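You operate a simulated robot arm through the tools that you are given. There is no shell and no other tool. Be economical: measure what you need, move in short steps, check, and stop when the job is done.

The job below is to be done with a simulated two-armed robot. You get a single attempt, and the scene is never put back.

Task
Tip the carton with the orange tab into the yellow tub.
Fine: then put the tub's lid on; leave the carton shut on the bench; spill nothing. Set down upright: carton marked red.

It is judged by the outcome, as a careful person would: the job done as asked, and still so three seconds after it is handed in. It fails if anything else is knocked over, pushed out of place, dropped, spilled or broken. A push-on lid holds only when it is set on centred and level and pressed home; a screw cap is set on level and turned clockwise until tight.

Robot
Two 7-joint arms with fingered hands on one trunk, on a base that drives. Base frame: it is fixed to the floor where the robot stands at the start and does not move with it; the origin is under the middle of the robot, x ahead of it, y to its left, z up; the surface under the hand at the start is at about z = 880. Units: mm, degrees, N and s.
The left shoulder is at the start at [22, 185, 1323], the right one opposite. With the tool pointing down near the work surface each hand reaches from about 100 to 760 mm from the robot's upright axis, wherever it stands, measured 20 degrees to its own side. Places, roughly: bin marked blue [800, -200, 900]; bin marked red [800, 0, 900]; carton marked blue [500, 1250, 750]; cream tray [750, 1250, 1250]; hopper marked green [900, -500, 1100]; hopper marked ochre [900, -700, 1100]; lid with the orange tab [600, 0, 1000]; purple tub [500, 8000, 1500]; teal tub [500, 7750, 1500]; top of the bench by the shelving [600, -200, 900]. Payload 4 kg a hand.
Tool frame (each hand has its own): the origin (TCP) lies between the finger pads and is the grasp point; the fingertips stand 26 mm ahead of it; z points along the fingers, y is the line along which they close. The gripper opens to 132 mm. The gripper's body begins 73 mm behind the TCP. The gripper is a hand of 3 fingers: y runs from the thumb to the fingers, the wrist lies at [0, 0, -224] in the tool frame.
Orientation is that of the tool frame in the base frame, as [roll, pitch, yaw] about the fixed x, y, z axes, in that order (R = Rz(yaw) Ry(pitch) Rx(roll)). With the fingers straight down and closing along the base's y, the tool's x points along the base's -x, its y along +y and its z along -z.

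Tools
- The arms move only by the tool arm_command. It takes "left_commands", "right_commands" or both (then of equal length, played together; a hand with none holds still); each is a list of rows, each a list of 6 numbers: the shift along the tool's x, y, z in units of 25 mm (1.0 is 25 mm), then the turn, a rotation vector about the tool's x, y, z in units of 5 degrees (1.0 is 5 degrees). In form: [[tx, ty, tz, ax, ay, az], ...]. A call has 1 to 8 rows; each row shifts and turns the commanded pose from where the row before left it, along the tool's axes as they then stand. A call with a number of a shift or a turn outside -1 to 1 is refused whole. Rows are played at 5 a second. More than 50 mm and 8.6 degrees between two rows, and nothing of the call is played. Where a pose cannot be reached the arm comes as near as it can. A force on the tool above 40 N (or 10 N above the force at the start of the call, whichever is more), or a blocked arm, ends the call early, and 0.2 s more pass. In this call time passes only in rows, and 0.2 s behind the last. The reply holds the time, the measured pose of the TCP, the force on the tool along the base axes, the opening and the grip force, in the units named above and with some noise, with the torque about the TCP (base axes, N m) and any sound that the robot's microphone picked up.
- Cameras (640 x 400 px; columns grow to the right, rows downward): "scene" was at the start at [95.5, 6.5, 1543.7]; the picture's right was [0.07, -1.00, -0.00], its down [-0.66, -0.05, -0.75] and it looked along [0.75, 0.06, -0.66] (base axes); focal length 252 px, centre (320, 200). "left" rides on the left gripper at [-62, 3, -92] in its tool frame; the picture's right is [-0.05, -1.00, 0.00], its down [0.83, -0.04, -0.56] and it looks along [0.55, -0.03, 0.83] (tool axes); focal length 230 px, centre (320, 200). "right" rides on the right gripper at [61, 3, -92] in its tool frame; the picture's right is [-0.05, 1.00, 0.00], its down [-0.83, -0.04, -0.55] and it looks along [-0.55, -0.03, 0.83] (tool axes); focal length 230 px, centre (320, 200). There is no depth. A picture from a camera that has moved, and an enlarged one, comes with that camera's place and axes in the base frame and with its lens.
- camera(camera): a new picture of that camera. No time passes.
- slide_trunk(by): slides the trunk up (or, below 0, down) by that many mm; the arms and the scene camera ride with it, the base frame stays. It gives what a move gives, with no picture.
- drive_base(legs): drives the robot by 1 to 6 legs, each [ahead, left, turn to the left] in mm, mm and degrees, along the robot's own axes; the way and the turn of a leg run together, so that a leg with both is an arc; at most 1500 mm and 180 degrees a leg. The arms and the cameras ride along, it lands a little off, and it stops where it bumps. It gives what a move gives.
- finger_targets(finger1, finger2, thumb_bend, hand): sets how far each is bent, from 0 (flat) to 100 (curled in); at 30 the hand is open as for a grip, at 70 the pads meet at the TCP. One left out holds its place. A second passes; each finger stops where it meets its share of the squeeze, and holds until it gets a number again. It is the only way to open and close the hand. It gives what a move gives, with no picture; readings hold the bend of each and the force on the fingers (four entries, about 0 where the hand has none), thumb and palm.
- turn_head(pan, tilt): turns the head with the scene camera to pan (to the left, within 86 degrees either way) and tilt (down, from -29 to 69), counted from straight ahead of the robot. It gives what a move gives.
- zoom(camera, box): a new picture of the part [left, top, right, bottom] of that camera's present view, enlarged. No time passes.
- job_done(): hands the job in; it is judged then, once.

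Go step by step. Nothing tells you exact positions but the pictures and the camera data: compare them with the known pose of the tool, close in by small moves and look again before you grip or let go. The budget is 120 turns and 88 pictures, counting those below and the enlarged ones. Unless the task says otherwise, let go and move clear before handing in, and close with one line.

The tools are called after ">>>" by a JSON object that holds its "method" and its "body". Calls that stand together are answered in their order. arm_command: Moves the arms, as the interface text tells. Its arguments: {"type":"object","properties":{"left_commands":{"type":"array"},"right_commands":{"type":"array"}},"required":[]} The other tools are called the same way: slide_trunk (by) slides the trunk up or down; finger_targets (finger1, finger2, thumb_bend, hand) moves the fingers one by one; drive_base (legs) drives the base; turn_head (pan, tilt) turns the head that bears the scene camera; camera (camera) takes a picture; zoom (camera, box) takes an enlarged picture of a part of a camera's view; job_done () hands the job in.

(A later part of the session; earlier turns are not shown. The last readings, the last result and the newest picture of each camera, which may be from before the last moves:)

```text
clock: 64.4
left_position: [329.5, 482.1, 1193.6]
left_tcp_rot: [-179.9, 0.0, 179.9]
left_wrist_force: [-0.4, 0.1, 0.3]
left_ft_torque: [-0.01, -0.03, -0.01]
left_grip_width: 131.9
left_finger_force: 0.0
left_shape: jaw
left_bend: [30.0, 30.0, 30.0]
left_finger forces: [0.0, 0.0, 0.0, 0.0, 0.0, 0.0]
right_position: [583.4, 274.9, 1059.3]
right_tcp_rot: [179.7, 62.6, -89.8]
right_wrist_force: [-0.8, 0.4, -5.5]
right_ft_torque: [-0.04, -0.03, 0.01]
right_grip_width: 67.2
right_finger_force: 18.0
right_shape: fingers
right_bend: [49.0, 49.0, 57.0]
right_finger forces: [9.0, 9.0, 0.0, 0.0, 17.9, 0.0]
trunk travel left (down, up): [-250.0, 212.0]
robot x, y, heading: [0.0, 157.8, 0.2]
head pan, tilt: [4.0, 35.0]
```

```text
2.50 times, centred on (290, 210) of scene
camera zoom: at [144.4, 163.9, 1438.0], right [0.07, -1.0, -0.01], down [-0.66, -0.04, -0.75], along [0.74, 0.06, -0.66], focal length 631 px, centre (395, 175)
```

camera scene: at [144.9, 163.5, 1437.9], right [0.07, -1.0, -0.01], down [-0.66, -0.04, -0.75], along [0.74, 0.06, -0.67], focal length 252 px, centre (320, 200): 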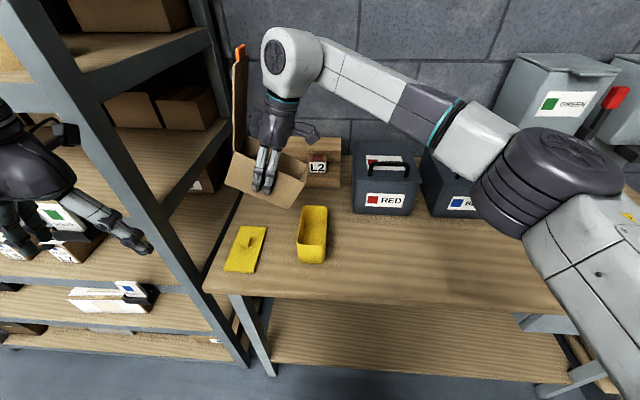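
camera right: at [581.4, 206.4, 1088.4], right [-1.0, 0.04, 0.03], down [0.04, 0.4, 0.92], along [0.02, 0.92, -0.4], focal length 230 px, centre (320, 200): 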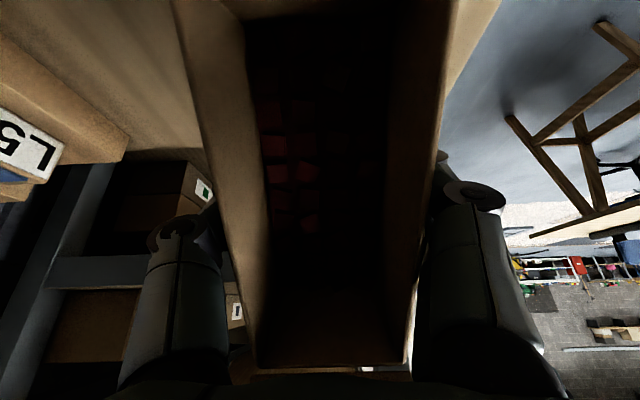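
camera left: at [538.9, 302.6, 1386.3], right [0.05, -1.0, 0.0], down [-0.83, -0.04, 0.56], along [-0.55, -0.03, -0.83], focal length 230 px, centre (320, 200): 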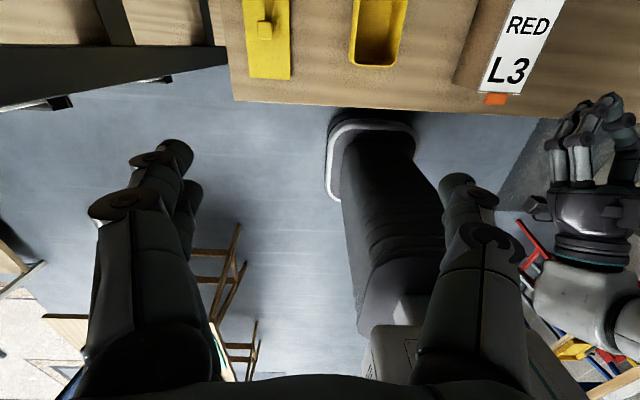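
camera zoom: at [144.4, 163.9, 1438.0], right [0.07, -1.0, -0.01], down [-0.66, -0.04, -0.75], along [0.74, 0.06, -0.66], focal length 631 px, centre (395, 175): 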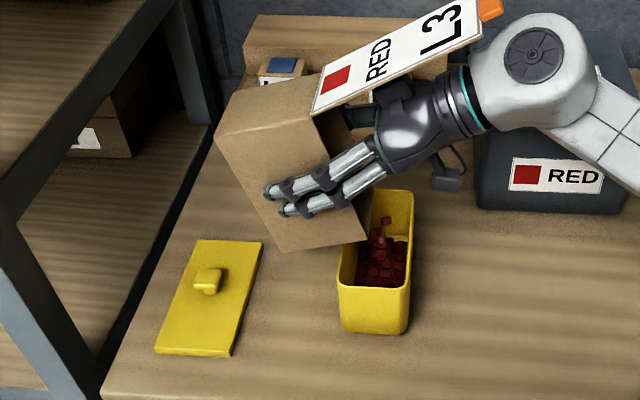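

Blocks are falling cleanly into the tub. Continuing to 90°.

>>> {"method": "arm_command", "body": {"right_commands": [[0.01, 0, -0.138, 0, -0.5, 0], [0.01, 0, -0.138, 0, -0.5, 0], [0, 0, -0.138, 0, -0.5, 0], [0, 0, -0.138, 0, -0.5, 0], [-0.01, 0, -0.138, 0, -0.5, 0], [-0.01, 0, -0.138, 0, -0.5, 0], [0, 0, 0, 0, 0, 0]]}}

>>> {"method": "zoom", "body": {"camera": "scene", "box": [210, 130, 370, 290]}}

```text
clock: 66.0
left_position: [328.7, 482.6, 1193.3]
left_tcp_rot: [180.0, -0.1, -179.9]
left_wrist_force: [-0.1, 0.7, -0.3]
left_ft_torque: [-0.02, 0.02, 0.02]
left_grip_width: 131.7
left_finger_force: 0.1
left_shape: jaw
left_bend: [30.0, 30.0, 30.0]
left_finger forces: [0.0, 0.0, 0.0, 0.0, 0.0, 0.0]
right_position: [583.5, 256.0, 1067.4]
right_tcp_rot: [179.6, 77.6, -90.0]
right_wrist_force: [0.4, 0.5, -2.2]
right_ft_torque: [0.01, 0.01, 0.03]
right_grip_width: 67.3
right_finger_force: 17.9
right_shape: fingers
right_bend: [49.0, 49.0, 57.0]
right_finger forces: [8.9, 9.1, 0.0, 0.0, 18.1, 0.0]
trunk travel left (down, up): [-250.0, 212.0]
robot x, y, heading: [-5.4, 160.6, -0.0]
head pan, tilt: [4.0, 35.0]
```

```text
2.50 times, centred on (290, 210) of scene
camera zoom: at [144.1, 164.2, 1438.1], right [0.07, -1.0, -0.01], down [-0.66, -0.04, -0.75], along [0.74, 0.06, -0.66], focal length 631 px, centre (395, 175)
```

zoom: 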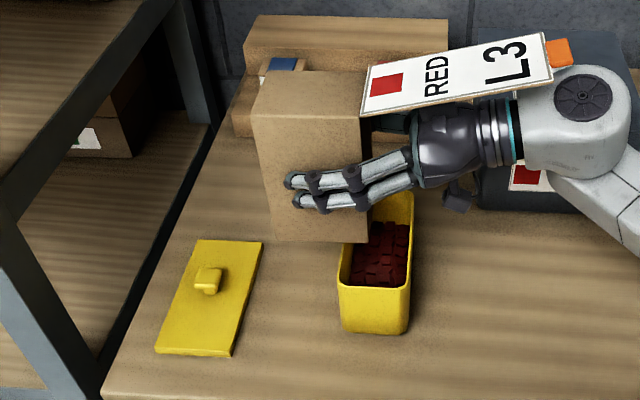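

About 3 N has poured out, all into the tub. Tilting on to 120°.

>>> {"method": "arm_command", "body": {"right_commands": [[-0.03, 0, -0.304, 0, -1, 0], [-0.036, 0, -0.304, 0, -1, 0], [-0.04, 0, -0.304, 0, -1, 0], [-0.04, 0, -0.3, 0, -1, 0], [-0.05, 0, -0.3, 0, -1, 0], [-0.06, 0, -0.3, 0, -1, 0], [0, 0, 0, 0, 0, 0], [0, 0, 0, 0, 0, 0]]}}

>>> {"method": "zoom", "body": {"camera": "scene", "box": [210, 130, 370, 290]}}

>>> {"method": "camera", "body": {"camera": "right"}}

```text
clock: 67.8
left_position: [328.6, 483.9, 1194.2]
left_tcp_rot: [179.9, -0.1, 180.0]
left_wrist_force: [-0.1, -0.4, 0.1]
left_ft_torque: [0.01, 0.01, -0.02]
left_grip_width: 132.1
left_finger_force: 0.0
left_shape: jaw
left_bend: [30.0, 30.0, 30.0]
left_finger forces: [0.0, 0.0, 0.0, 0.1, 0.0, 0.0]
right_position: [583.4, 211.8, 1073.2]
right_tcp_rot: [0.2, 72.4, 90.6]
right_wrist_force: [-0.2, 1.1, -1.3]
right_ft_torque: [0.05, 0.0, 0.0]
right_grip_width: 67.2
right_finger_force: 17.6
right_shape: fingers
right_bend: [49.0, 49.0, 57.0]
right_finger forces: [9.1, 9.3, 0.0, 0.0, 18.1, 0.0]
trunk travel left (down, up): [-250.0, 212.0]
robot x, y, heading: [-2.3, 159.0, 0.3]
head pan, tilt: [4.0, 35.0]
```

```text
2.50 times, centred on (290, 210) of scene
camera zoom: at [143.9, 164.1, 1438.1], right [0.07, -1.0, -0.01], down [-0.66, -0.04, -0.75], along [0.75, 0.06, -0.66], focal length 631 px, centre (395, 175)
```

zoom: 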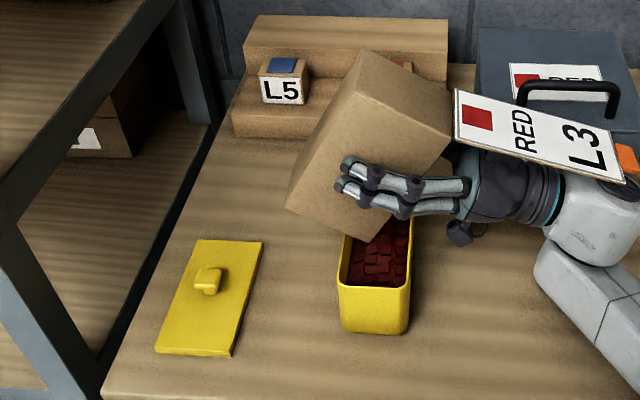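

```text
35 pictures are left
camera right: at [580.9, 141.2, 987.8], right [-1.0, -0.02, 0.05], down [0.05, -0.78, 0.62], along [0.03, 0.62, 0.78], focal length 230 px, centre (320, 200)
```

right: 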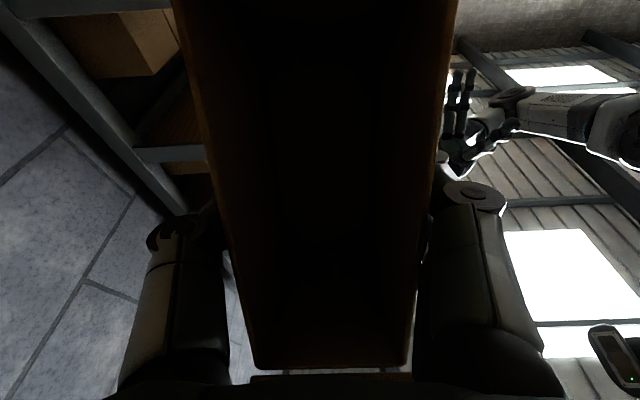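

Almost empty: wrist load is down to about 1.3 N. Going to 135° with a pause to be sure nothing remains.

>>> {"method": "arm_command", "body": {"right_commands": [[-0.03, 0, -0.32, 0, -1, 0], [-0.03, 0, -0.32, 0, -1, 0], [-0.03, 0, -0.32, 0, -1, 0], [0, 0, 0, 0, 0, 0], [0, 0, 0, 0, 0.4, 0], [0, 0, 0, 0, -0.4, 0], [0, 0, 0, 0, 0, 0]]}}

>>> {"method": "zoom", "body": {"camera": "right", "box": [170, 0, 470, 380]}}

>>> {"method": "zoom", "body": {"camera": "scene", "box": [210, 130, 370, 290]}}

```text
clock: 69.6
left_position: [323.3, 481.3, 1192.4]
left_tcp_rot: [-179.8, 0.2, 179.7]
left_wrist_force: [-0.1, 1.4, -0.3]
left_ft_torque: [-0.04, 0.01, -0.03]
left_grip_width: 132.0
left_finger_force: 0.1
left_shape: jaw
left_bend: [30.0, 30.0, 30.0]
left_finger forces: [0.0, 0.0, 0.0, 0.1, 0.0, 0.1]
right_position: [586.5, 174.4, 1093.0]
right_tcp_rot: [-5.8, 57.2, 84.1]
right_wrist_force: [0.1, -0.5, -0.8]
right_ft_torque: [0.05, 0.02, -0.01]
right_grip_width: 67.4
right_finger_force: 18.3
right_shape: fingers
right_bend: [49.0, 49.0, 57.0]
right_finger forces: [9.1, 9.2, 0.0, 0.0, 18.2, 0.1]
trunk travel left (down, up): [-250.0, 212.0]
robot x, y, heading: [0.7, 154.4, -0.5]
head pan, tilt: [4.0, 35.0]
stopped in row 7 (right hand): the arm was blocked; the commanded pose is now the measured one
```

```text
1.05 times, centred on (320, 190) of right (not enlarged: the box is as wide or as high as the picture)
camera zoom: at [588.7, 128.5, 992.4], right [-1.0, -0.01, -0.01], down [0.01, -0.92, 0.4], along [-0.02, 0.4, 0.92], focal length 242 px, centre (320, 210)
```

zoom: 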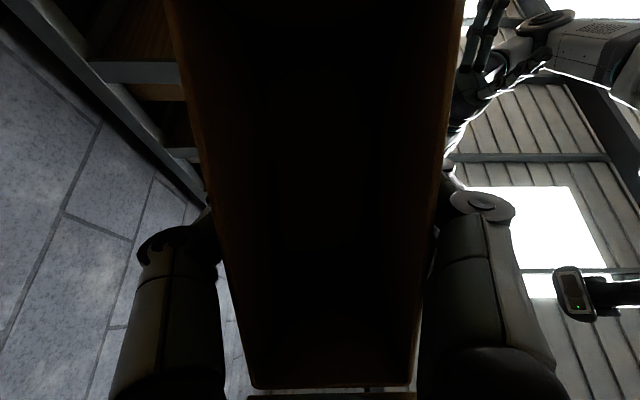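

```text
2.50 times, centred on (290, 210) of scene
camera zoom: at [136.0, 164.9, 1436.6], right [0.07, -1.0, -0.01], down [-0.66, -0.04, -0.75], along [0.75, 0.05, -0.66], focal length 631 px, centre (395, 175)
```

zoom: 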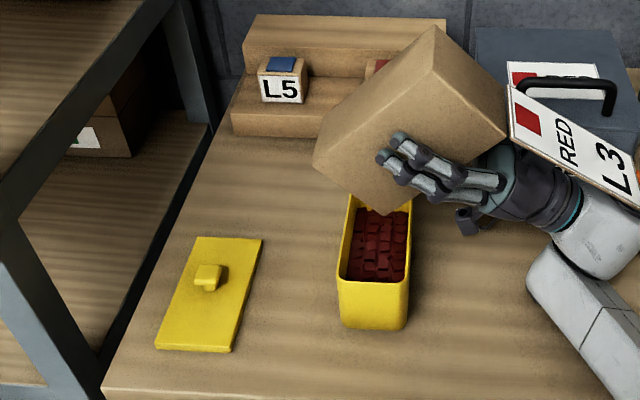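

The arm pressed against something low (likely the wrist near the bench), so I'll raise it straight away and start tilting back. The tub and its neighbours look undisturbed, and the carton looks empty.

>>> {"method": "arm_command", "body": {"right_commands": [[-0.67, 0, 0.44, 0, 0, 0], [-0.67, 0, 0.44, 0, 0.5, 0], [-0.6, 0, 0.4, 0, 1, 0], [-0.4, 0, 0.2, 0, 1, 0], [0, 0, 0, 0, 1, 0]]}}

>>> {"method": "camera", "body": {"camera": "scene"}}

```text
clock: 70.8
left_position: [328.5, 481.6, 1194.0]
left_tcp_rot: [180.0, 0.0, 179.9]
left_wrist_force: [-0.1, -0.2, -0.4]
left_ft_torque: [0.01, -0.01, 0.03]
left_grip_width: 132.1
left_finger_force: 0.0
left_shape: jaw
left_bend: [30.0, 30.0, 30.0]
left_finger forces: [0.1, 0.1, 0.1, 0.1, 0.0, 0.0]
right_position: [587.4, 177.6, 1158.3]
right_tcp_rot: [-8.9, 74.6, 80.9]
right_wrist_force: [-0.5, 0.4, -0.7]
right_ft_torque: [0.03, -0.02, -0.02]
right_grip_width: 67.0
right_finger_force: 18.7
right_shape: fingers
right_bend: [49.0, 49.0, 57.0]
right_finger forces: [9.0, 9.2, 0.0, 0.0, 18.1, 0.1]
trunk travel left (down, up): [-250.0, 212.0]
robot x, y, heading: [-2.2, 158.0, 0.0]
head pan, tilt: [4.0, 35.0]
```

```text
32 pictures are left
camera scene: at [143.2, 162.9, 1438.2], right [0.07, -1.0, -0.01], down [-0.66, -0.04, -0.75], along [0.75, 0.06, -0.66], focal length 252 px, centre (320, 200)
```

scene: 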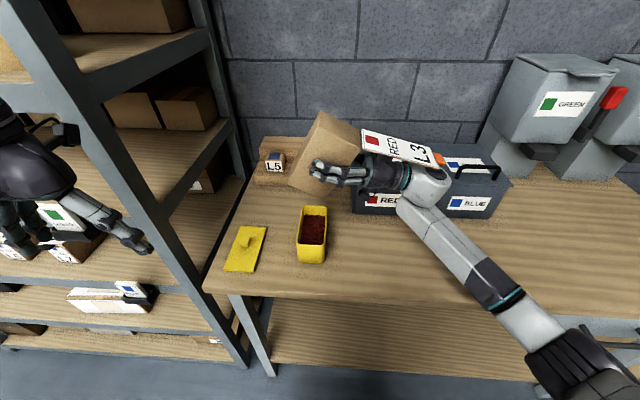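

All clear. I'll rotate the carton back upright in place above the tub, then check that it's empty.

>>> {"method": "arm_command", "body": {"right_commands": [[0, 0, 0, 0, 1, 0], [0, 0, 0, 0, 1, 0], [0, 0, 0, 0, 1, 0], [0, 0, 0, 0, 1, 0], [0, 0, 0, 0, 1, 0], [0, 0, 0, 0, 1, 0], [0, 0, 0, 0, 1, 0], [0, 0, 0, 0, 1, 0]]}}

>>> {"method": "arm_command", "body": {"right_commands": [[0, 0, 0, 0, 1, 0], [0, 0, 0, 0, 1, 0], [0, 0, 0, 0, 1, 0], [0, 0, 0, 0, 1, 0], [0, 0, 0, 0, 1, 0], [0, 0, 0, 0, 1, 0], [0, 0, 0, 0, 1, 0], [0, 0, 0, 0, 1, 0]]}}

>>> {"method": "camera", "body": {"camera": "right"}}

```text
clock: 72.6
left_position: [328.7, 482.0, 1193.5]
left_tcp_rot: [179.9, 0.0, 179.9]
left_wrist_force: [-0.4, -0.6, 0.7]
left_ft_torque: [-0.01, -0.02, -0.01]
left_grip_width: 132.2
left_finger_force: 0.1
left_shape: jaw
left_bend: [30.0, 30.0, 30.0]
left_finger forces: [0.0, 0.1, 0.1, 0.0, 0.0, 0.1]
right_position: [590.2, 177.4, 1157.4]
right_tcp_rot: [-174.5, 65.0, -85.6]
right_wrist_force: [0.5, 1.8, -0.6]
right_ft_torque: [-0.01, 0.0, -0.01]
right_grip_width: 67.2
right_finger_force: 18.3
right_shape: fingers
right_bend: [49.0, 49.0, 57.0]
right_finger forces: [9.0, 9.0, 0.0, 0.0, 17.8, 0.0]
trunk travel left (down, up): [-250.0, 212.0]
robot x, y, heading: [1.8, 160.0, -0.4]
head pan, tilt: [4.0, 35.0]
```

```text
clock: 74.4
left_position: [329.8, 482.8, 1193.5]
left_tcp_rot: [179.9, 0.0, 179.8]
left_wrist_force: [-1.0, 0.0, -0.2]
left_ft_torque: [0.01, 0.01, -0.01]
left_grip_width: 131.8
left_finger_force: 0.0
left_shape: jaw
left_bend: [30.0, 30.0, 30.0]
left_finger forces: [0.0, 0.1, 0.0, 0.1, 0.0, 0.1]
right_position: [589.0, 179.7, 1157.8]
right_tcp_rot: [-177.4, 25.2, -89.5]
right_wrist_force: [1.3, 0.4, -0.4]
right_ft_torque: [0.04, 0.0, 0.0]
right_grip_width: 67.4
right_finger_force: 17.9
right_shape: fingers
right_bend: [49.0, 49.0, 57.0]
right_finger forces: [8.8, 9.0, 0.0, 0.1, 17.8, 0.1]
trunk travel left (down, up): [-250.0, 212.0]
robot x, y, heading: [-0.6, 154.1, -0.3]
head pan, tilt: [4.0, 35.0]
```

```text
31 pictures are left
camera right: at [582.9, 83.7, 1215.0], right [-1.0, 0.06, -0.02], down [0.01, 0.52, 0.86], along [0.06, 0.86, -0.51], focal length 230 px, centre (320, 200)
```

right: 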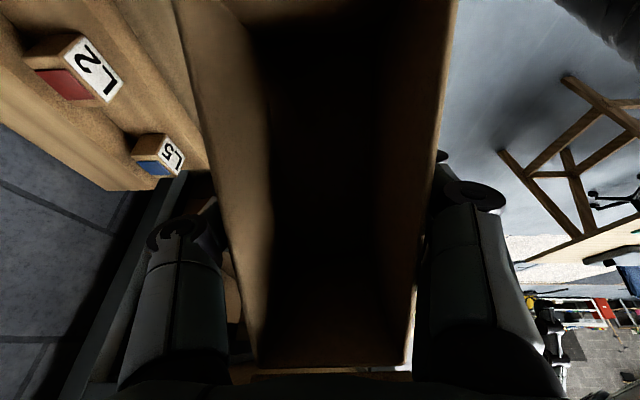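

The carton is empty. Finishing the un-tilt while moving right, back toward the carton's original spot.

>>> {"method": "arm_command", "body": {"right_commands": [[0.72, 0, -0.34, -0.26, 1, 0], [0.75, 0, -0.27, -0.26, 1, 0], [0.77, 0, -0.2, 0, 1, 0], [0.78, 0, -0.14, 0, 1, 0], [0.79, 0, -0.07, 0, 1, 0], [0.8, 0, 0, 0, 1, 0], [0.8, 0, 0.07, 0, 1, 0]]}}

>>> {"method": "arm_command", "body": {"right_commands": [[0.7, 0.25, 0.14, 0.18, 0.3, -0.98], [0.7, 0.25, 0.14, 0.18, 0, -0.98], [0, 0.3, 0, 0.2, 0, -0.98]]}}

>>> {"method": "camera", "body": {"camera": "scene"}}

```text
clock: 76.0
left_position: [329.0, 482.2, 1192.5]
left_tcp_rot: [-180.0, 0.0, 179.9]
left_wrist_force: [0.5, 0.6, -0.6]
left_ft_torque: [0.01, 0.01, -0.02]
left_grip_width: 131.9
left_finger_force: 0.1
left_shape: jaw
left_bend: [30.0, 30.0, 30.0]
left_finger forces: [0.1, 0.0, 0.0, 0.0, 0.0, 0.1]
right_position: [589.8, 38.9, 1158.9]
right_tcp_rot: [179.9, -9.8, -89.7]
right_wrist_force: [1.1, 0.0, 0.5]
right_ft_torque: [-0.02, 0.03, 0.05]
right_grip_width: 67.2
right_finger_force: 17.9
right_shape: fingers
right_bend: [49.0, 49.0, 57.0]
right_finger forces: [8.9, 8.9, 0.0, 0.1, 17.9, 0.1]
trunk travel left (down, up): [-250.0, 212.0]
robot x, y, heading: [0.2, 159.7, -0.2]
head pan, tilt: [4.0, 35.0]
```

```text
clock: 76.8
left_position: [330.3, 482.1, 1194.0]
left_tcp_rot: [-180.0, 0.0, 180.0]
left_wrist_force: [-0.1, 0.4, 0.0]
left_ft_torque: [-0.02, -0.01, 0.0]
left_grip_width: 132.2
left_finger_force: 0.0
left_shape: jaw
left_bend: [30.0, 30.0, 30.0]
left_finger forces: [0.0, 0.0, 0.1, 0.0, 0.1, 0.1]
right_position: [570.6, 2.2, 1157.4]
right_tcp_rot: [179.8, -11.2, -74.6]
right_wrist_force: [-0.8, 0.7, -0.9]
right_ft_torque: [-0.05, 0.0, 0.0]
right_grip_width: 67.4
right_finger_force: 17.9
right_shape: fingers
right_bend: [49.0, 49.0, 57.0]
right_finger forces: [8.9, 9.0, 0.0, 0.1, 17.9, 0.1]
trunk travel left (down, up): [-250.0, 212.0]
robot x, y, heading: [-1.7, 155.5, 0.0]
head pan, tilt: [4.0, 35.0]
```

```text
30 pictures are left
camera scene: at [143.9, 163.8, 1438.1], right [0.07, -1.0, -0.01], down [-0.66, -0.04, -0.75], along [0.75, 0.06, -0.66], focal length 252 px, centre (320, 200)
```

scene: 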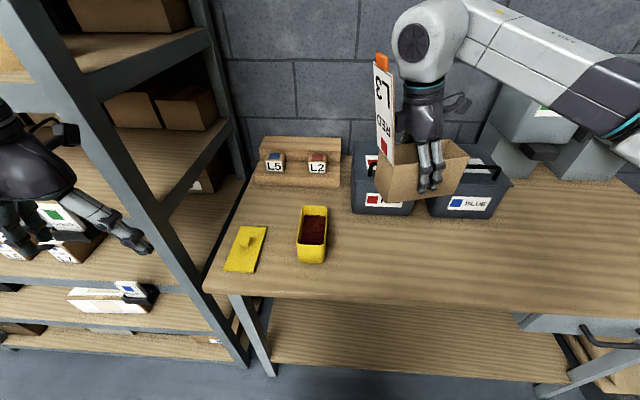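

I turned the yaw the wrong way by 15°; the carton is high and clear, so I'll now turn it back so its front faces the robot again.

>>> {"method": "arm_command", "body": {"right_commands": [[0, 0, 0, -0.195, 0, 0.98], [0, 0, 0, -0.195, 0, 0.98], [0, 0, 0, -0.195, 0, 0.98], [0, 0, 0, -0.195, 0, 0.98], [0, 0, 0, -0.195, 0, 0.98], [0, 0, 0, -0.195, 0, 0.98], [0, 0, 0, -0.195, 0, 0.98], [0, 0, 0, -0.195, 0, 0.98]]}}

>>> {"method": "arm_command", "body": {"right_commands": [[0, 0, 0, -0.195, 0, 0.98], [0, 0, 0, -0.195, 0, 0.98], [0, 0, 0, -0.195, 0, 0.98], [0, 0, 0, -0.195, 0, 0.98], [0, 0, 0, -0.195, 0, 0.98], [0, 0, 0, -0.195, 0, 0.98], [0, 0, 0, -0.195, 0, 0.98], [0, 0, 0, -0.195, 0, 0.98]]}}

>>> {"method": "arm_command", "body": {"right_commands": [[0, 0, 0, -0.195, 0, 0.98], [0, 0, 0, -0.195, 0, 0.98], [0, 0, 0, -0.195, 0, 0.98], [0, 0, 0, -0.195, 0, 0.98], [0, 0, 0, -0.17, 0, 0.85]]}}

>>> {"method": "camera", "body": {"camera": "scene"}}

```text
clock: 78.6
left_position: [329.7, 481.7, 1193.8]
left_tcp_rot: [-179.9, 0.0, 179.9]
left_wrist_force: [0.2, 0.1, -0.1]
left_ft_torque: [0.01, 0.02, 0.0]
left_grip_width: 131.9
left_finger_force: 0.0
left_shape: jaw
left_bend: [30.0, 30.0, 30.0]
left_finger forces: [0.0, 0.1, 0.1, 0.0, 0.1, 0.0]
right_position: [571.6, 1.0, 1156.6]
right_tcp_rot: [179.7, -11.3, -114.7]
right_wrist_force: [0.7, -0.2, -0.4]
right_ft_torque: [0.01, -0.01, 0.01]
right_grip_width: 67.1
right_finger_force: 17.6
right_shape: fingers
right_bend: [49.0, 49.0, 57.0]
right_finger forces: [8.8, 8.9, 0.0, 0.0, 17.9, 0.0]
trunk travel left (down, up): [-250.0, 212.0]
robot x, y, heading: [-1.8, 155.4, -0.4]
head pan, tilt: [4.0, 35.0]
```

```text
clock: 80.4
left_position: [330.4, 481.7, 1193.8]
left_tcp_rot: [-180.0, 0.0, 179.9]
left_wrist_force: [-1.2, 0.8, 0.8]
left_ft_torque: [0.0, 0.0, 0.01]
left_grip_width: 131.9
left_finger_force: 0.1
left_shape: jaw
left_bend: [30.0, 30.0, 30.0]
left_finger forces: [0.1, 0.0, 0.1, 0.0, 0.0, 0.0]
right_position: [571.6, 0.9, 1157.8]
right_tcp_rot: [179.8, -11.3, -154.7]
right_wrist_force: [-0.1, 0.1, -0.4]
right_ft_torque: [0.01, 0.02, 0.0]
right_grip_width: 67.2
right_finger_force: 18.1
right_shape: fingers
right_bend: [49.0, 49.0, 57.0]
right_finger forces: [8.9, 8.9, 0.0, 0.0, 17.7, 0.0]
trunk travel left (down, up): [-250.0, 212.0]
robot x, y, heading: [2.2, 159.3, 0.1]
head pan, tilt: [4.0, 35.0]
```

```text
clock: 81.6
left_position: [328.9, 482.5, 1194.7]
left_tcp_rot: [-179.9, 0.1, 179.9]
left_wrist_force: [0.3, -0.1, -0.5]
left_ft_torque: [0.02, -0.02, -0.02]
left_grip_width: 132.0
left_finger_force: 0.2
left_shape: jaw
left_bend: [30.0, 30.0, 30.0]
left_finger forces: [0.0, 0.0, 0.1, 0.0, 0.1, 0.0]
right_position: [571.0, 0.9, 1157.0]
right_tcp_rot: [179.9, -11.6, -179.1]
right_wrist_force: [0.0, -0.3, -0.9]
right_ft_torque: [0.0, 0.03, 0.0]
right_grip_width: 67.1
right_finger_force: 17.9
right_shape: fingers
right_bend: [49.0, 49.0, 57.0]
right_finger forces: [8.9, 8.9, 0.0, 0.1, 17.8, 0.1]
trunk travel left (down, up): [-250.0, 212.0]
robot x, y, heading: [-1.7, 158.4, -0.1]
head pan, tilt: [4.0, 35.0]
```

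```text
29 pictures are left
camera scene: at [144.0, 163.3, 1438.1], right [0.07, -1.0, -0.01], down [-0.66, -0.04, -0.75], along [0.75, 0.06, -0.66], focal length 252 px, centre (320, 200)
```

scene: 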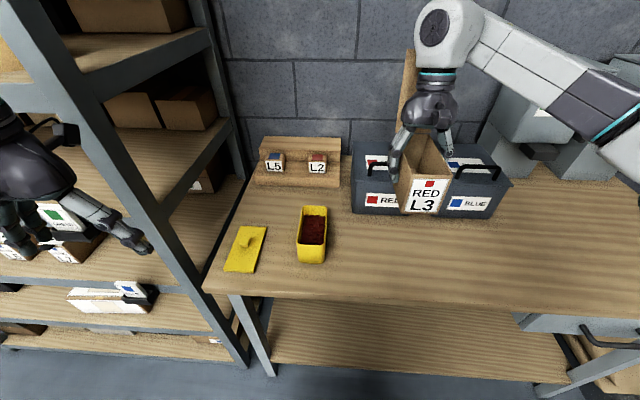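

Orientation matches the original. Lowering straight down to the original spot, stopping about 12 mm above the bench.

>>> {"method": "arm_command", "body": {"right_commands": [[-0.188, 0.01, 0.915, 0, 0, 0], [-0.188, 0.01, 0.915, 0, 0, 0], [-0.188, 0.01, 0.915, 0, 0, 0], [-0.188, 0.01, 0.915, 0, 0, 0], [-0.188, 0.01, 0.915, 0, 0, 0], [-0.188, 0.01, 0.915, 0, 0, 0], [-0.188, 0.01, 0.915, 0, 0, 0], [-0.188, 0.01, 0.915, 0, 0, 0]]}}

>>> {"method": "arm_command", "body": {"right_commands": [[-0.188, 0, 0.915, 0, 0, 0], [-0.05, 0, 0.22, 0, 0, 0], [-0.05, 0, 0.2, 0, 0, 0]]}}

>>> {"method": "zoom", "body": {"camera": "scene", "box": [340, 130, 500, 270]}}

```text
clock: 83.4
left_position: [330.0, 482.1, 1193.3]
left_tcp_rot: [-180.0, 0.1, 179.9]
left_wrist_force: [-0.2, 0.9, -0.4]
left_ft_torque: [0.02, 0.01, 0.0]
left_grip_width: 132.0
left_finger_force: 0.0
left_shape: jaw
left_bend: [30.0, 30.0, 30.0]
left_finger forces: [0.1, 0.0, 0.0, 0.0, 0.0, 0.0]
right_position: [572.2, 2.5, 968.7]
right_tcp_rot: [179.9, -11.5, -179.0]
right_wrist_force: [0.4, -0.1, -0.5]
right_ft_torque: [0.01, 0.01, 0.03]
right_grip_width: 67.3
right_finger_force: 18.1
right_shape: fingers
right_bend: [49.0, 49.0, 57.0]
right_finger forces: [8.9, 8.8, 0.0, 0.0, 17.7, 0.0]
trunk travel left (down, up): [-250.0, 212.0]
robot x, y, heading: [-0.2, 155.5, -0.1]
head pan, tilt: [4.0, 35.0]
```

```text
clock: 84.2
left_position: [330.0, 482.7, 1194.1]
left_tcp_rot: [180.0, 0.0, 180.0]
left_wrist_force: [-0.3, -0.2, -0.3]
left_ft_torque: [-0.01, 0.02, 0.0]
left_grip_width: 132.0
left_finger_force: 0.0
left_shape: jaw
left_bend: [30.0, 30.0, 30.0]
left_finger forces: [0.0, 0.1, 0.0, 0.0, 0.0, 0.0]
right_position: [572.0, 1.9, 936.3]
right_tcp_rot: [179.8, -11.4, -179.1]
right_wrist_force: [0.2, -0.6, 5.4]
right_ft_torque: [0.05, 0.02, 0.02]
right_grip_width: 66.8
right_finger_force: 18.4
right_shape: fingers
right_bend: [49.0, 49.0, 57.0]
right_finger forces: [8.8, 9.1, 0.0, 0.0, 18.2, 0.0]
trunk travel left (down, up): [-250.0, 212.0]
robot x, y, heading: [-0.3, 158.8, 0.0]
head pan, tilt: [4.0, 35.0]
```

```text
2.86 times, centred on (420, 200) of scene
camera zoom: at [143.0, 163.4, 1438.3], right [0.07, -1.0, -0.01], down [-0.66, -0.04, -0.75], along [0.75, 0.06, -0.66], focal length 721 px, centre (34, 200)
```

zoom: 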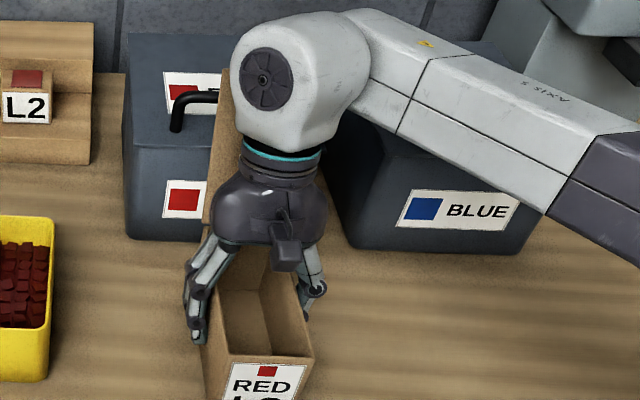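

The carton is seated upright, empty inside, and the tub holds the blocks. I'll open the hand and draw it toward me along the carton so the lid rides down gently on the palm.

>>> {"method": "finger_targets", "body": {"hand": "right", "finger1": 30, "finger2": 30, "thumb_bend": 30}}

>>> {"method": "arm_command", "body": {"right_commands": [[0.6, 0, -0.12, 0, 0, 0], [0.6, 0, -0.12, 0, 0, 0], [0.6, 0, -0.12, 0, 0, 0], [0.6, 0, -0.12, 0, 0, 0]]}}

>>> {"method": "camera", "body": {"camera": "scene"}}

```text
clock: 85.2
left_position: [330.1, 482.7, 1193.3]
left_tcp_rot: [179.9, 0.0, 179.9]
left_wrist_force: [0.3, 0.3, -0.3]
left_ft_torque: [0.04, -0.01, -0.02]
left_grip_width: 131.7
left_finger_force: 0.2
left_shape: jaw
left_bend: [30.0, 30.0, 30.0]
left_finger forces: [0.0, 0.0, 0.0, 0.0, 0.0, 0.1]
right_position: [572.8, 2.5, 936.3]
right_tcp_rot: [179.9, -11.5, -179.1]
right_wrist_force: [-0.3, -0.3, 0.2]
right_ft_torque: [0.02, -0.01, 0.0]
right_grip_width: 133.9
right_finger_force: 0.1
right_shape: fingers
right_bend: [30.0, 30.0, 30.0]
right_finger forces: [0.1, 0.1, 0.0, 0.0, 0.0, 0.0]
trunk travel left (down, up): [-250.0, 212.0]
robot x, y, heading: [0.5, 155.1, -0.3]
head pan, tilt: [4.0, 35.0]
```

```text
clock: 86.2
left_position: [329.5, 482.4, 1194.5]
left_tcp_rot: [179.9, 0.0, 179.8]
left_wrist_force: [-0.1, 0.7, 0.0]
left_ft_torque: [0.02, -0.02, 0.01]
left_grip_width: 131.7
left_finger_force: 0.1
left_shape: jaw
left_bend: [30.0, 30.0, 30.0]
left_finger forces: [0.1, 0.1, 0.0, 0.1, 0.0, 0.1]
right_position: [516.5, 2.7, 959.2]
right_tcp_rot: [179.9, -11.4, -178.8]
right_wrist_force: [0.9, 0.6, 0.5]
right_ft_torque: [-0.02, -0.03, 0.0]
right_grip_width: 133.8
right_finger_force: 0.1
right_shape: fingers
right_bend: [30.0, 30.0, 30.0]
right_finger forces: [0.1, 0.0, 0.1, 0.1, 0.0, 0.0]
trunk travel left (down, up): [-250.0, 212.0]
robot x, y, heading: [-0.8, 156.5, 0.0]
head pan, tilt: [4.0, 35.0]
```

```text
27 pictures are left
camera scene: at [143.4, 163.2, 1438.2], right [0.07, -1.0, -0.01], down [-0.66, -0.04, -0.75], along [0.75, 0.06, -0.66], focal length 252 px, centre (320, 200)
```

scene: 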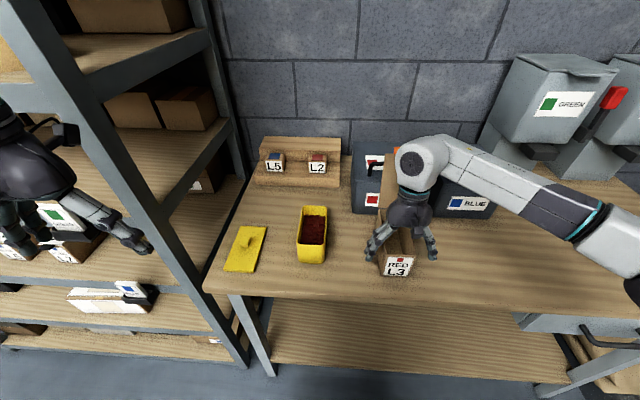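

>>> {"method": "arm_command", "body": {"right_commands": [[0.9, 0, -0.3, 0, 0, 0], [0.9, 0, -0.3, 0, 0, 0], [0.8, 0, -0.8, 0, 0, 0], [0.5, 0, -1, 0, 0, 0], [0.5, 0, -1, 0, 0, 0], [0.5, 0, -1, 0, 0, 0]]}}

>>> {"method": "zoom", "body": {"camera": "scene", "box": [330, 110, 510, 290]}}

>>> {"method": "camera", "body": {"camera": "right"}}

```text
clock: 87.6
left_position: [328.1, 482.1, 1193.9]
left_tcp_rot: [180.0, 0.0, 179.9]
left_wrist_force: [0.4, 0.2, -0.6]
left_ft_torque: [0.01, 0.03, 0.01]
left_grip_width: 131.8
left_finger_force: 0.1
left_shape: jaw
left_bend: [30.0, 30.0, 30.0]
left_finger forces: [0.1, 0.1, 0.1, 0.0, 0.0, 0.0]
right_position: [436.4, 0.4, 1087.8]
right_tcp_rot: [179.9, -11.5, -179.1]
right_wrist_force: [-0.9, -0.1, 0.4]
right_ft_torque: [0.03, -0.05, 0.01]
right_grip_width: 134.2
right_finger_force: 0.1
right_shape: fingers
right_bend: [30.0, 30.0, 30.0]
right_finger forces: [0.1, 0.0, 0.0, 0.0, 0.0, 0.0]
trunk travel left (down, up): [-250.0, 212.0]
robot x, y, heading: [-6.7, 159.9, -0.2]
head pan, tilt: [4.0, 35.0]
```

```text
2.22 times, centred on (420, 200) of scene
camera zoom: at [143.4, 163.7, 1438.2], right [0.07, -1.0, -0.01], down [-0.66, -0.04, -0.75], along [0.75, 0.06, -0.66], focal length 560 px, centre (98, 200)
```

zoom: 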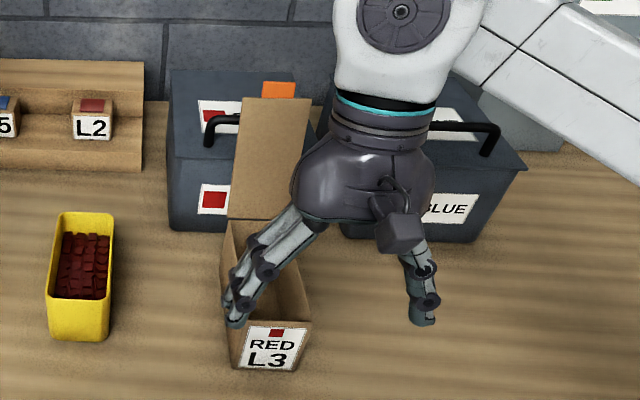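

```text
25 pictures are left
camera right: at [393.4, 2.6, 1189.8], right [0.03, 1.0, -0.01], down [0.92, -0.03, 0.38], along [0.38, -0.02, -0.93], focal length 230 px, centre (320, 200)
```

right: 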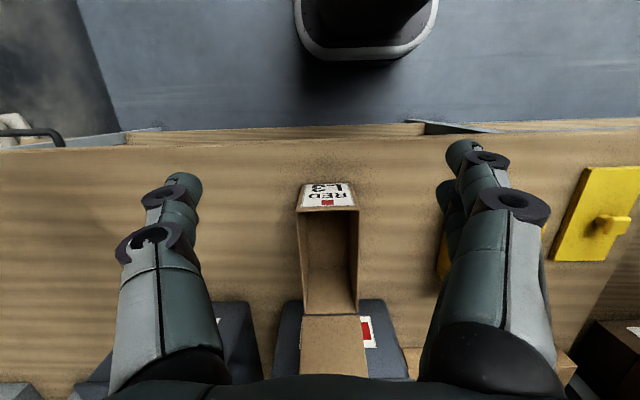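

The lid leans back on its own (tab about [724, 3, 1117]), so I'll close it from behind the tab. Raising the right hand, closing it to a point, and driving 100 mm nearer.

>>> {"method": "arm_command", "body": {"right_commands": [[0.2, 0, -1, 0, 0, 0], [0.2, 0, -1, 0, 0, 0], [0.2, 0, -1, 0, 0, 0], [0.2, 0, -1, 0, 0, 0], [0.2, 0, -1, 0, 0, 0], [0, 0, 0, 0, -1, 0], [0, 0, 0, 0, -1, 0], [0, 0, 0, 0, -1, 0]]}}

>>> {"method": "finger_targets", "body": {"hand": "right", "finger1": 70, "finger2": 70, "thumb_bend": 70}}

>>> {"method": "drive_base", "body": {"legs": [[100, 0, 0]]}}

>>> {"method": "arm_command", "body": {"right_commands": [[-1, 0, 0, 0, 0, 0], [-1, 0, 0, 0, 0, 0], [-1, 0, 0, 0, 0, 0], [-1, 0, 0, 0, 0, 0], [-1, 0, 0, 0, 0, 0], [-1, 0, 0, 0, 0, 0], [-1, 0, 0, 0, 0, 0], [-1, 0, 0, 0, 0, 0]]}}

>>> {"method": "camera", "body": {"camera": "right"}}

>>> {"method": "camera", "body": {"camera": "scene"}}

```text
clock: 89.4
left_position: [328.7, 482.3, 1193.5]
left_tcp_rot: [-180.0, 0.0, 180.0]
left_wrist_force: [-0.1, 0.2, 0.1]
left_ft_torque: [0.03, 0.0, 0.03]
left_grip_width: 131.5
left_finger_force: 0.0
left_shape: jaw
left_bend: [30.0, 30.0, 30.0]
left_finger forces: [0.1, 0.0, 0.1, 0.1, 0.0, 0.0]
right_position: [437.3, 0.0, 1216.4]
right_tcp_rot: [179.9, 3.6, -179.0]
right_wrist_force: [-0.4, 0.0, -1.6]
right_ft_torque: [-0.05, 0.01, 0.0]
right_grip_width: 133.8
right_finger_force: 0.1
right_shape: fingers
right_bend: [30.0, 30.0, 30.0]
right_finger forces: [0.1, 0.0, 0.1, 0.0, 0.1, 0.0]
trunk travel left (down, up): [-250.0, 212.0]
robot x, y, heading: [2.3, 158.4, 0.1]
head pan, tilt: [4.0, 35.0]
```

```text
clock: 90.4
left_position: [329.1, 481.6, 1194.3]
left_tcp_rot: [180.0, 0.0, 179.9]
left_wrist_force: [-0.6, -0.4, 0.5]
left_ft_torque: [0.02, -0.04, 0.01]
left_grip_width: 132.0
left_finger_force: 0.1
left_shape: jaw
left_bend: [30.0, 30.0, 30.0]
left_finger forces: [0.0, 0.0, 0.0, 0.1, 0.0, 0.0]
right_position: [437.1, 1.1, 1215.1]
right_tcp_rot: [179.8, 3.5, -179.0]
right_wrist_force: [0.5, 0.1, -0.5]
right_ft_torque: [-0.01, 0.02, 0.0]
right_grip_width: 6.2
right_finger_force: 0.2
right_shape: fingers
right_bend: [70.0, 70.0, 70.0]
right_finger forces: [0.0, 0.0, 0.1, 0.1, 0.0, 0.0]
trunk travel left (down, up): [-250.0, 212.0]
robot x, y, heading: [-3.1, 158.0, -0.2]
head pan, tilt: [4.0, 35.0]
```

```text
clock: 91.5
left_position: [421.2, 483.9, 1196.0]
left_tcp_rot: [179.9, 0.3, 179.9]
left_wrist_force: [0.4, -1.2, 0.6]
left_ft_torque: [0.01, -0.03, 0.03]
left_grip_width: 132.0
left_finger_force: 0.1
left_shape: jaw
left_bend: [30.0, 30.0, 30.0]
left_finger forces: [0.0, 0.0, 0.0, 0.1, 0.0, 0.0]
right_position: [529.5, 2.8, 1217.8]
right_tcp_rot: [179.9, 4.0, -179.1]
right_wrist_force: [-0.8, 0.0, 0.9]
right_ft_torque: [0.0, 0.03, 0.01]
right_grip_width: 5.9
right_finger_force: 0.2
right_shape: fingers
right_bend: [70.0, 70.0, 70.0]
right_finger forces: [0.0, 0.1, 0.1, 0.0, 0.1, 0.0]
trunk travel left (down, up): [-250.0, 212.0]
robot x, y, heading: [102.5, 161.5, -0.2]
head pan, tilt: [4.0, 35.0]
```

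```text
clock: 93.3
left_position: [421.6, 482.8, 1196.2]
left_tcp_rot: [179.9, 0.4, 179.9]
left_wrist_force: [-0.6, -0.5, -0.1]
left_ft_torque: [0.0, 0.02, -0.04]
left_grip_width: 132.1
left_finger_force: 0.0
left_shape: jaw
left_bend: [30.0, 30.0, 30.0]
left_finger forces: [0.0, 0.0, 0.1, 0.0, 0.0, 0.0]
right_position: [729.8, 7.9, 1231.1]
right_tcp_rot: [-180.0, 3.9, -178.8]
right_wrist_force: [-0.5, -0.3, 0.5]
right_ft_torque: [0.01, 0.01, 0.01]
right_grip_width: 6.2
right_finger_force: 0.1
right_shape: fingers
right_bend: [70.0, 70.0, 70.0]
right_finger forces: [0.1, 0.0, 0.1, 0.0, 0.0, 0.0]
trunk travel left (down, up): [-250.0, 212.0]
robot x, y, heading: [102.3, 159.0, 0.0]
head pan, tilt: [4.0, 35.0]
```

```text
24 pictures are left
camera right: at [661.8, 8.1, 1319.8], right [0.03, 1.0, 0.0], down [0.79, -0.03, 0.61], along [0.61, -0.02, -0.79], focal length 230 px, centre (320, 200)
```

right: 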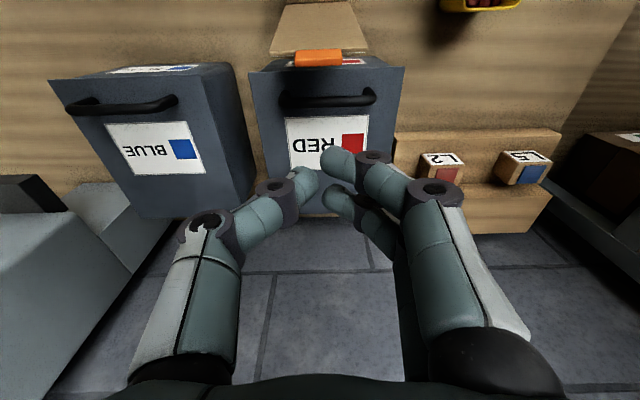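

```text
23 pictures are left
camera scene: at [234.6, 164.8, 1439.1], right [0.07, -1.0, -0.01], down [-0.66, -0.04, -0.75], along [0.75, 0.06, -0.66], focal length 252 px, centre (320, 200)
```

scene: 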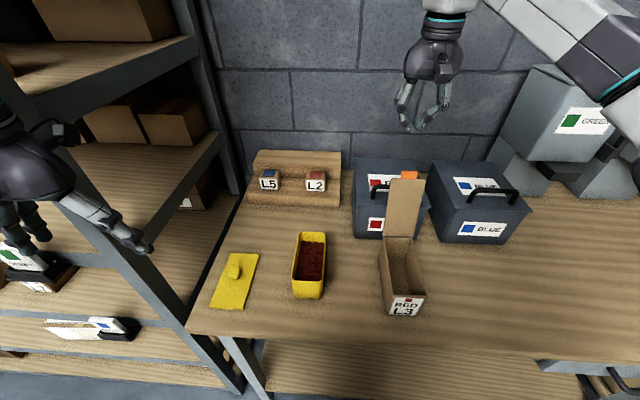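

The base reads a slight lean after that drive, so I'll back off 30 mm to relieve any contact. The tab is about [686, 5, 1125]. After that I'll put the fingertips behind it.

>>> {"method": "drive_base", "body": {"legs": [[-30, 0, 0]]}}

>>> {"method": "arm_command", "body": {"right_commands": [[-0.7, 0, 0, 0, 0, 0], [-0.7, 0, 0, 0, 0, 0]]}}

>>> {"method": "camera", "body": {"camera": "left"}}

```text
clock: 94.2
left_position: [403.7, 481.6, 1190.9]
left_tcp_rot: [-180.0, -0.3, 179.9]
left_wrist_force: [0.7, -0.8, -0.3]
left_ft_torque: [0.0, 0.02, -0.03]
left_grip_width: 132.0
left_finger_force: 0.0
left_shape: jaw
left_bend: [30.0, 30.0, 30.0]
left_finger forces: [0.0, 0.0, 0.0, 0.0, 0.0, 0.0]
right_position: [712.2, 5.3, 1223.5]
right_tcp_rot: [180.0, 3.2, -179.0]
right_wrist_force: [0.8, 0.7, 0.1]
right_ft_torque: [-0.01, 0.06, 0.0]
right_grip_width: 6.2
right_finger_force: 0.0
right_shape: fingers
right_bend: [70.0, 70.0, 70.0]
right_finger forces: [0.0, 0.0, 0.1, 0.0, 0.0, 0.0]
trunk travel left (down, up): [-250.0, 212.0]
robot x, y, heading: [67.3, 159.4, 0.1]
head pan, tilt: [4.0, 35.0]
```

```text
clock: 94.8
left_position: [400.5, 482.6, 1193.5]
left_tcp_rot: [-180.0, -0.2, 179.9]
left_wrist_force: [-0.1, 0.1, 0.2]
left_ft_torque: [0.03, 0.0, 0.01]
left_grip_width: 131.7
left_finger_force: 0.2
left_shape: jaw
left_bend: [30.0, 30.0, 30.0]
left_finger forces: [0.1, 0.0, 0.0, 0.1, 0.0, 0.0]
right_position: [745.2, 6.0, 1225.8]
right_tcp_rot: [179.9, 3.4, -179.0]
right_wrist_force: [0.2, -0.1, -0.6]
right_ft_torque: [0.0, -0.01, 0.0]
right_grip_width: 6.0
right_finger_force: 0.0
right_shape: fingers
right_bend: [70.0, 70.0, 70.0]
right_finger forces: [0.0, 0.1, 0.1, 0.0, 0.1, 0.0]
trunk travel left (down, up): [-250.0, 212.0]
robot x, y, heading: [73.5, 159.1, -0.4]
head pan, tilt: [4.0, 35.0]
```

```text
22 pictures are left
camera left: at [462.1, 485.1, 1284.0], right [0.05, -1.0, 0.0], down [-0.83, -0.04, 0.56], along [-0.56, -0.03, -0.83], focal length 230 px, centre (320, 200)
```

left: 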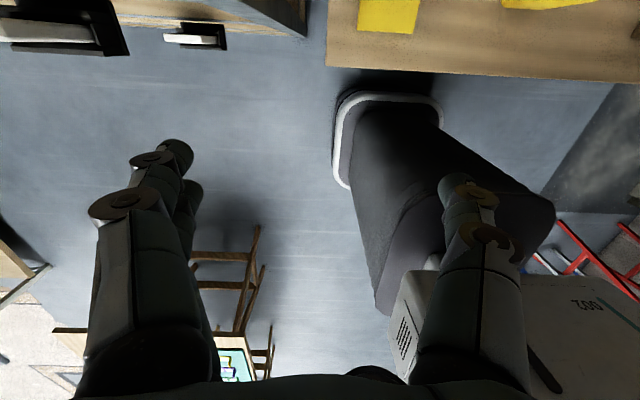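

Now lowering behind the tab.

>>> {"method": "arm_command", "body": {"right_commands": [[0.13, 0, 0.83, 0, 0, 0], [0.13, 0, 0.83, 0, 0, 0], [0.13, 0, 0.83, 0, 0, 0], [0.13, 0, 0.83, 0, 0, 0], [0.13, 0, 0.83, 0, 0, 0]]}}

>>> {"method": "camera", "body": {"camera": "right"}}

>>> {"method": "zoom", "body": {"camera": "scene", "box": [330, 90, 510, 330]}}

```text
clock: 96.0
left_position: [399.2, 482.4, 1194.1]
left_tcp_rot: [-180.0, -0.1, 179.9]
left_wrist_force: [-0.6, 0.4, 0.5]
left_ft_torque: [0.0, 0.0, 0.02]
left_grip_width: 131.9
left_finger_force: 0.0
left_shape: jaw
left_bend: [30.0, 30.0, 30.0]
left_finger forces: [0.0, 0.0, 0.0, 0.0, 0.1, 0.0]
right_position: [733.0, 7.1, 1122.5]
right_tcp_rot: [179.8, 3.5, -178.9]
right_wrist_force: [-0.6, 1.0, -0.1]
right_ft_torque: [-0.03, -0.01, -0.01]
right_grip_width: 6.1
right_finger_force: 0.1
right_shape: fingers
right_bend: [70.0, 70.0, 70.0]
right_finger forces: [0.1, 0.0, 0.1, 0.1, 0.0, 0.0]
trunk travel left (down, up): [-250.0, 212.0]
robot x, y, heading: [66.5, 157.0, -0.2]
head pan, tilt: [4.0, 35.0]
```

```text
21 pictures are left
camera right: at [666.0, 7.5, 1212.1], right [0.03, 1.0, 0.01], down [0.8, -0.03, 0.6], along [0.6, -0.02, -0.8], focal length 230 px, centre (320, 200)
```

right: 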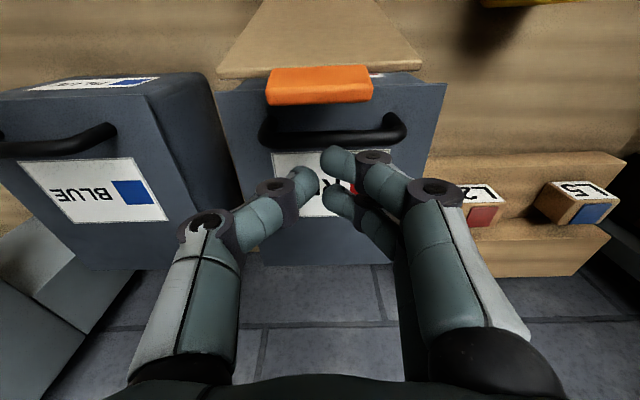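

```text
1.67 times, centred on (420, 210) of scene
camera zoom: at [214.3, 163.1, 1438.1], right [0.07, -1.0, -0.01], down [-0.66, -0.04, -0.75], along [0.75, 0.06, -0.66], focal length 420 px, centre (153, 183)
```

zoom: 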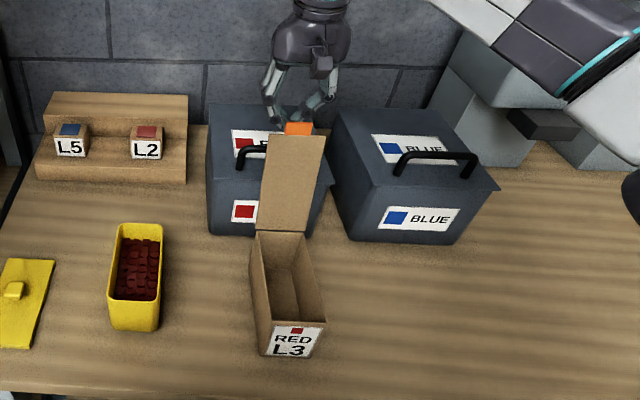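

The tips are behind the tab. Pulling gently toward the robot to bring the lid past vertical.

>>> {"method": "arm_command", "body": {"right_commands": [[0.6, 0, 0.04, 0, 0, 0], [0.6, 0, 0.04, 0, 0, 0], [0.6, 0, 0, 0, 0, 0], [0.6, 0, 0, 0, 0, 0], [0.5, 0, 0, 0, 0, 0]]}}

>>> {"method": "camera", "body": {"camera": "right"}}

```text
clock: 97.2
left_position: [400.0, 482.1, 1193.6]
left_tcp_rot: [-179.9, -0.1, 179.9]
left_wrist_force: [0.0, 0.7, 0.1]
left_ft_torque: [0.0, 0.01, -0.04]
left_grip_width: 131.6
left_finger_force: 0.1
left_shape: jaw
left_bend: [30.0, 30.0, 30.0]
left_finger forces: [0.0, 0.1, 0.1, 0.1, 0.0, 0.1]
right_position: [659.5, 5.7, 1116.5]
right_tcp_rot: [180.0, 3.4, -179.0]
right_wrist_force: [-0.4, -0.5, 0.1]
right_ft_torque: [0.03, 0.02, 0.03]
right_grip_width: 5.9
right_finger_force: 0.1
right_shape: fingers
right_bend: [70.0, 70.0, 70.0]
right_finger forces: [0.0, 0.0, 0.0, 0.0, 0.1, 0.0]
trunk travel left (down, up): [-250.0, 212.0]
robot x, y, heading: [68.1, 161.8, -0.4]
head pan, tilt: [4.0, 35.0]
```

```text
19 pictures are left
camera right: at [592.2, 6.4, 1205.1], right [0.03, 1.0, 0.0], down [0.8, -0.03, 0.6], along [0.6, -0.02, -0.8], focal length 230 px, centre (320, 200)
```

right: 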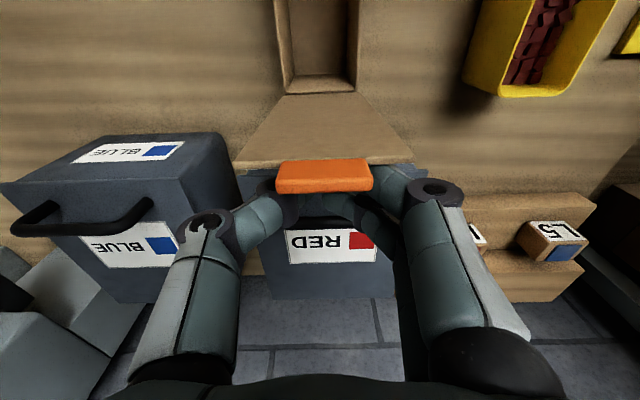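

The lid is about vertical now. Pulling a little further so it folds forward.

>>> {"method": "arm_command", "body": {"right_commands": [[0.5, 0, 0.1, 0, 0, 0], [0.5, 0, 0.2, 0, 0, 0], [0.5, 0, 0.3, 0, 0, 0], [0.5, 0, 0.4, 0, 0, 0], [0, 0, 0, 0, 0, 0]]}}

>>> {"method": "zoom", "body": {"camera": "scene", "box": [330, 90, 510, 330]}}

```text
clock: 98.4
left_position: [397.7, 483.0, 1193.2]
left_tcp_rot: [179.9, -0.1, 179.9]
left_wrist_force: [-1.0, 0.2, -0.6]
left_ft_torque: [0.0, -0.04, 0.04]
left_grip_width: 131.7
left_finger_force: 0.1
left_shape: jaw
left_bend: [30.0, 30.0, 30.0]
left_finger forces: [0.1, 0.0, 0.0, 0.0, 0.0, 0.0]
right_position: [611.3, 4.6, 1089.9]
right_tcp_rot: [179.9, 3.5, -178.9]
right_wrist_force: [-0.1, 0.2, -0.1]
right_ft_torque: [-0.06, 0.0, 0.02]
right_grip_width: 5.9
right_finger_force: 0.1
right_shape: fingers
right_bend: [70.0, 70.0, 70.0]
right_finger forces: [0.0, 0.1, 0.1, 0.0, 0.0, 0.0]
trunk travel left (down, up): [-250.0, 212.0]
robot x, y, heading: [68.0, 157.6, 0.0]
head pan, tilt: [4.0, 35.0]
```

```text
1.67 times, centred on (420, 210) of scene
camera zoom: at [214.2, 163.6, 1438.1], right [0.07, -1.0, -0.01], down [-0.66, -0.04, -0.75], along [0.75, 0.06, -0.66], focal length 420 px, centre (153, 183)
```

zoom: 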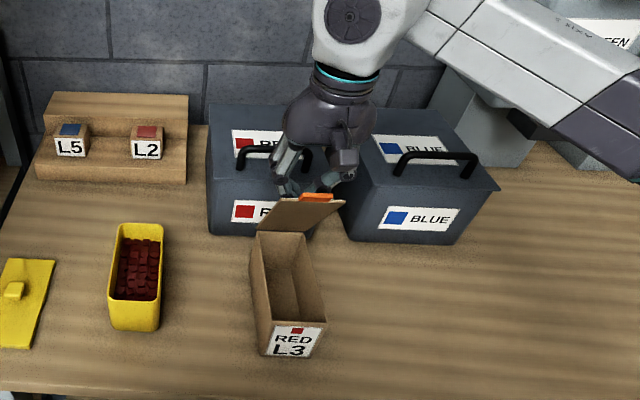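

The hinge has friction and the lid holds where it's put, so I'll follow it down along its arc.

>>> {"method": "arm_command", "body": {"right_commands": [[0.74, 0, 0.36, 0, 0, 0], [0.74, 0, 0.36, 0, 0, 0], [0.74, 0, 0.56, 0, 0, 0], [0.74, 0, 0.56, 0, 0, 0], [0.34, 0, 0.6, 0, 0, 0], [0.34, 0, 0.5, 0, 0, 0]]}}

>>> {"method": "zoom", "body": {"camera": "scene", "box": [330, 90, 510, 330]}}

```text
clock: 99.8
left_position: [399.1, 482.0, 1194.1]
left_tcp_rot: [-180.0, -0.1, 179.9]
left_wrist_force: [-0.1, 0.3, -0.4]
left_ft_torque: [0.01, 0.01, 0.01]
left_grip_width: 131.7
left_finger_force: 0.0
left_shape: jaw
left_bend: [30.0, 30.0, 30.0]
left_finger forces: [0.0, 0.0, 0.0, 0.0, 0.1, 0.1]
right_position: [525.9, 2.6, 1010.7]
right_tcp_rot: [179.9, 3.5, -179.0]
right_wrist_force: [0.1, 0.5, 1.0]
right_ft_torque: [0.04, 0.01, 0.01]
right_grip_width: 5.8
right_finger_force: 0.0
right_shape: fingers
right_bend: [70.0, 70.0, 70.0]
right_finger forces: [0.1, 0.0, 0.0, 0.1, 0.1, 0.0]
trunk travel left (down, up): [-250.0, 212.0]
robot x, y, heading: [70.0, 154.7, 0.0]
head pan, tilt: [4.0, 35.0]
```

```text
1.67 times, centred on (420, 210) of scene
camera zoom: at [213.9, 163.1, 1438.1], right [0.07, -1.0, -0.01], down [-0.66, -0.04, -0.75], along [0.75, 0.06, -0.66], focal length 420 px, centre (153, 183)
```

zoom: 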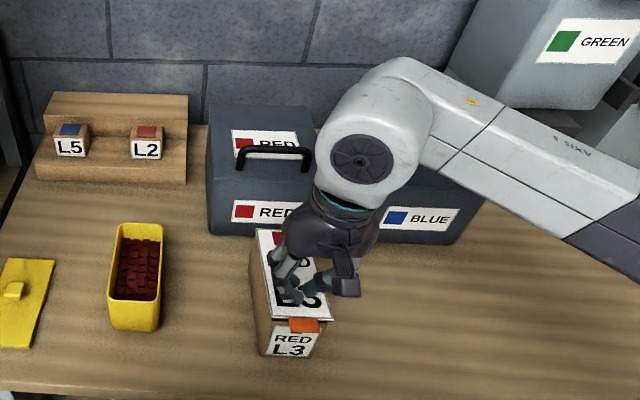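

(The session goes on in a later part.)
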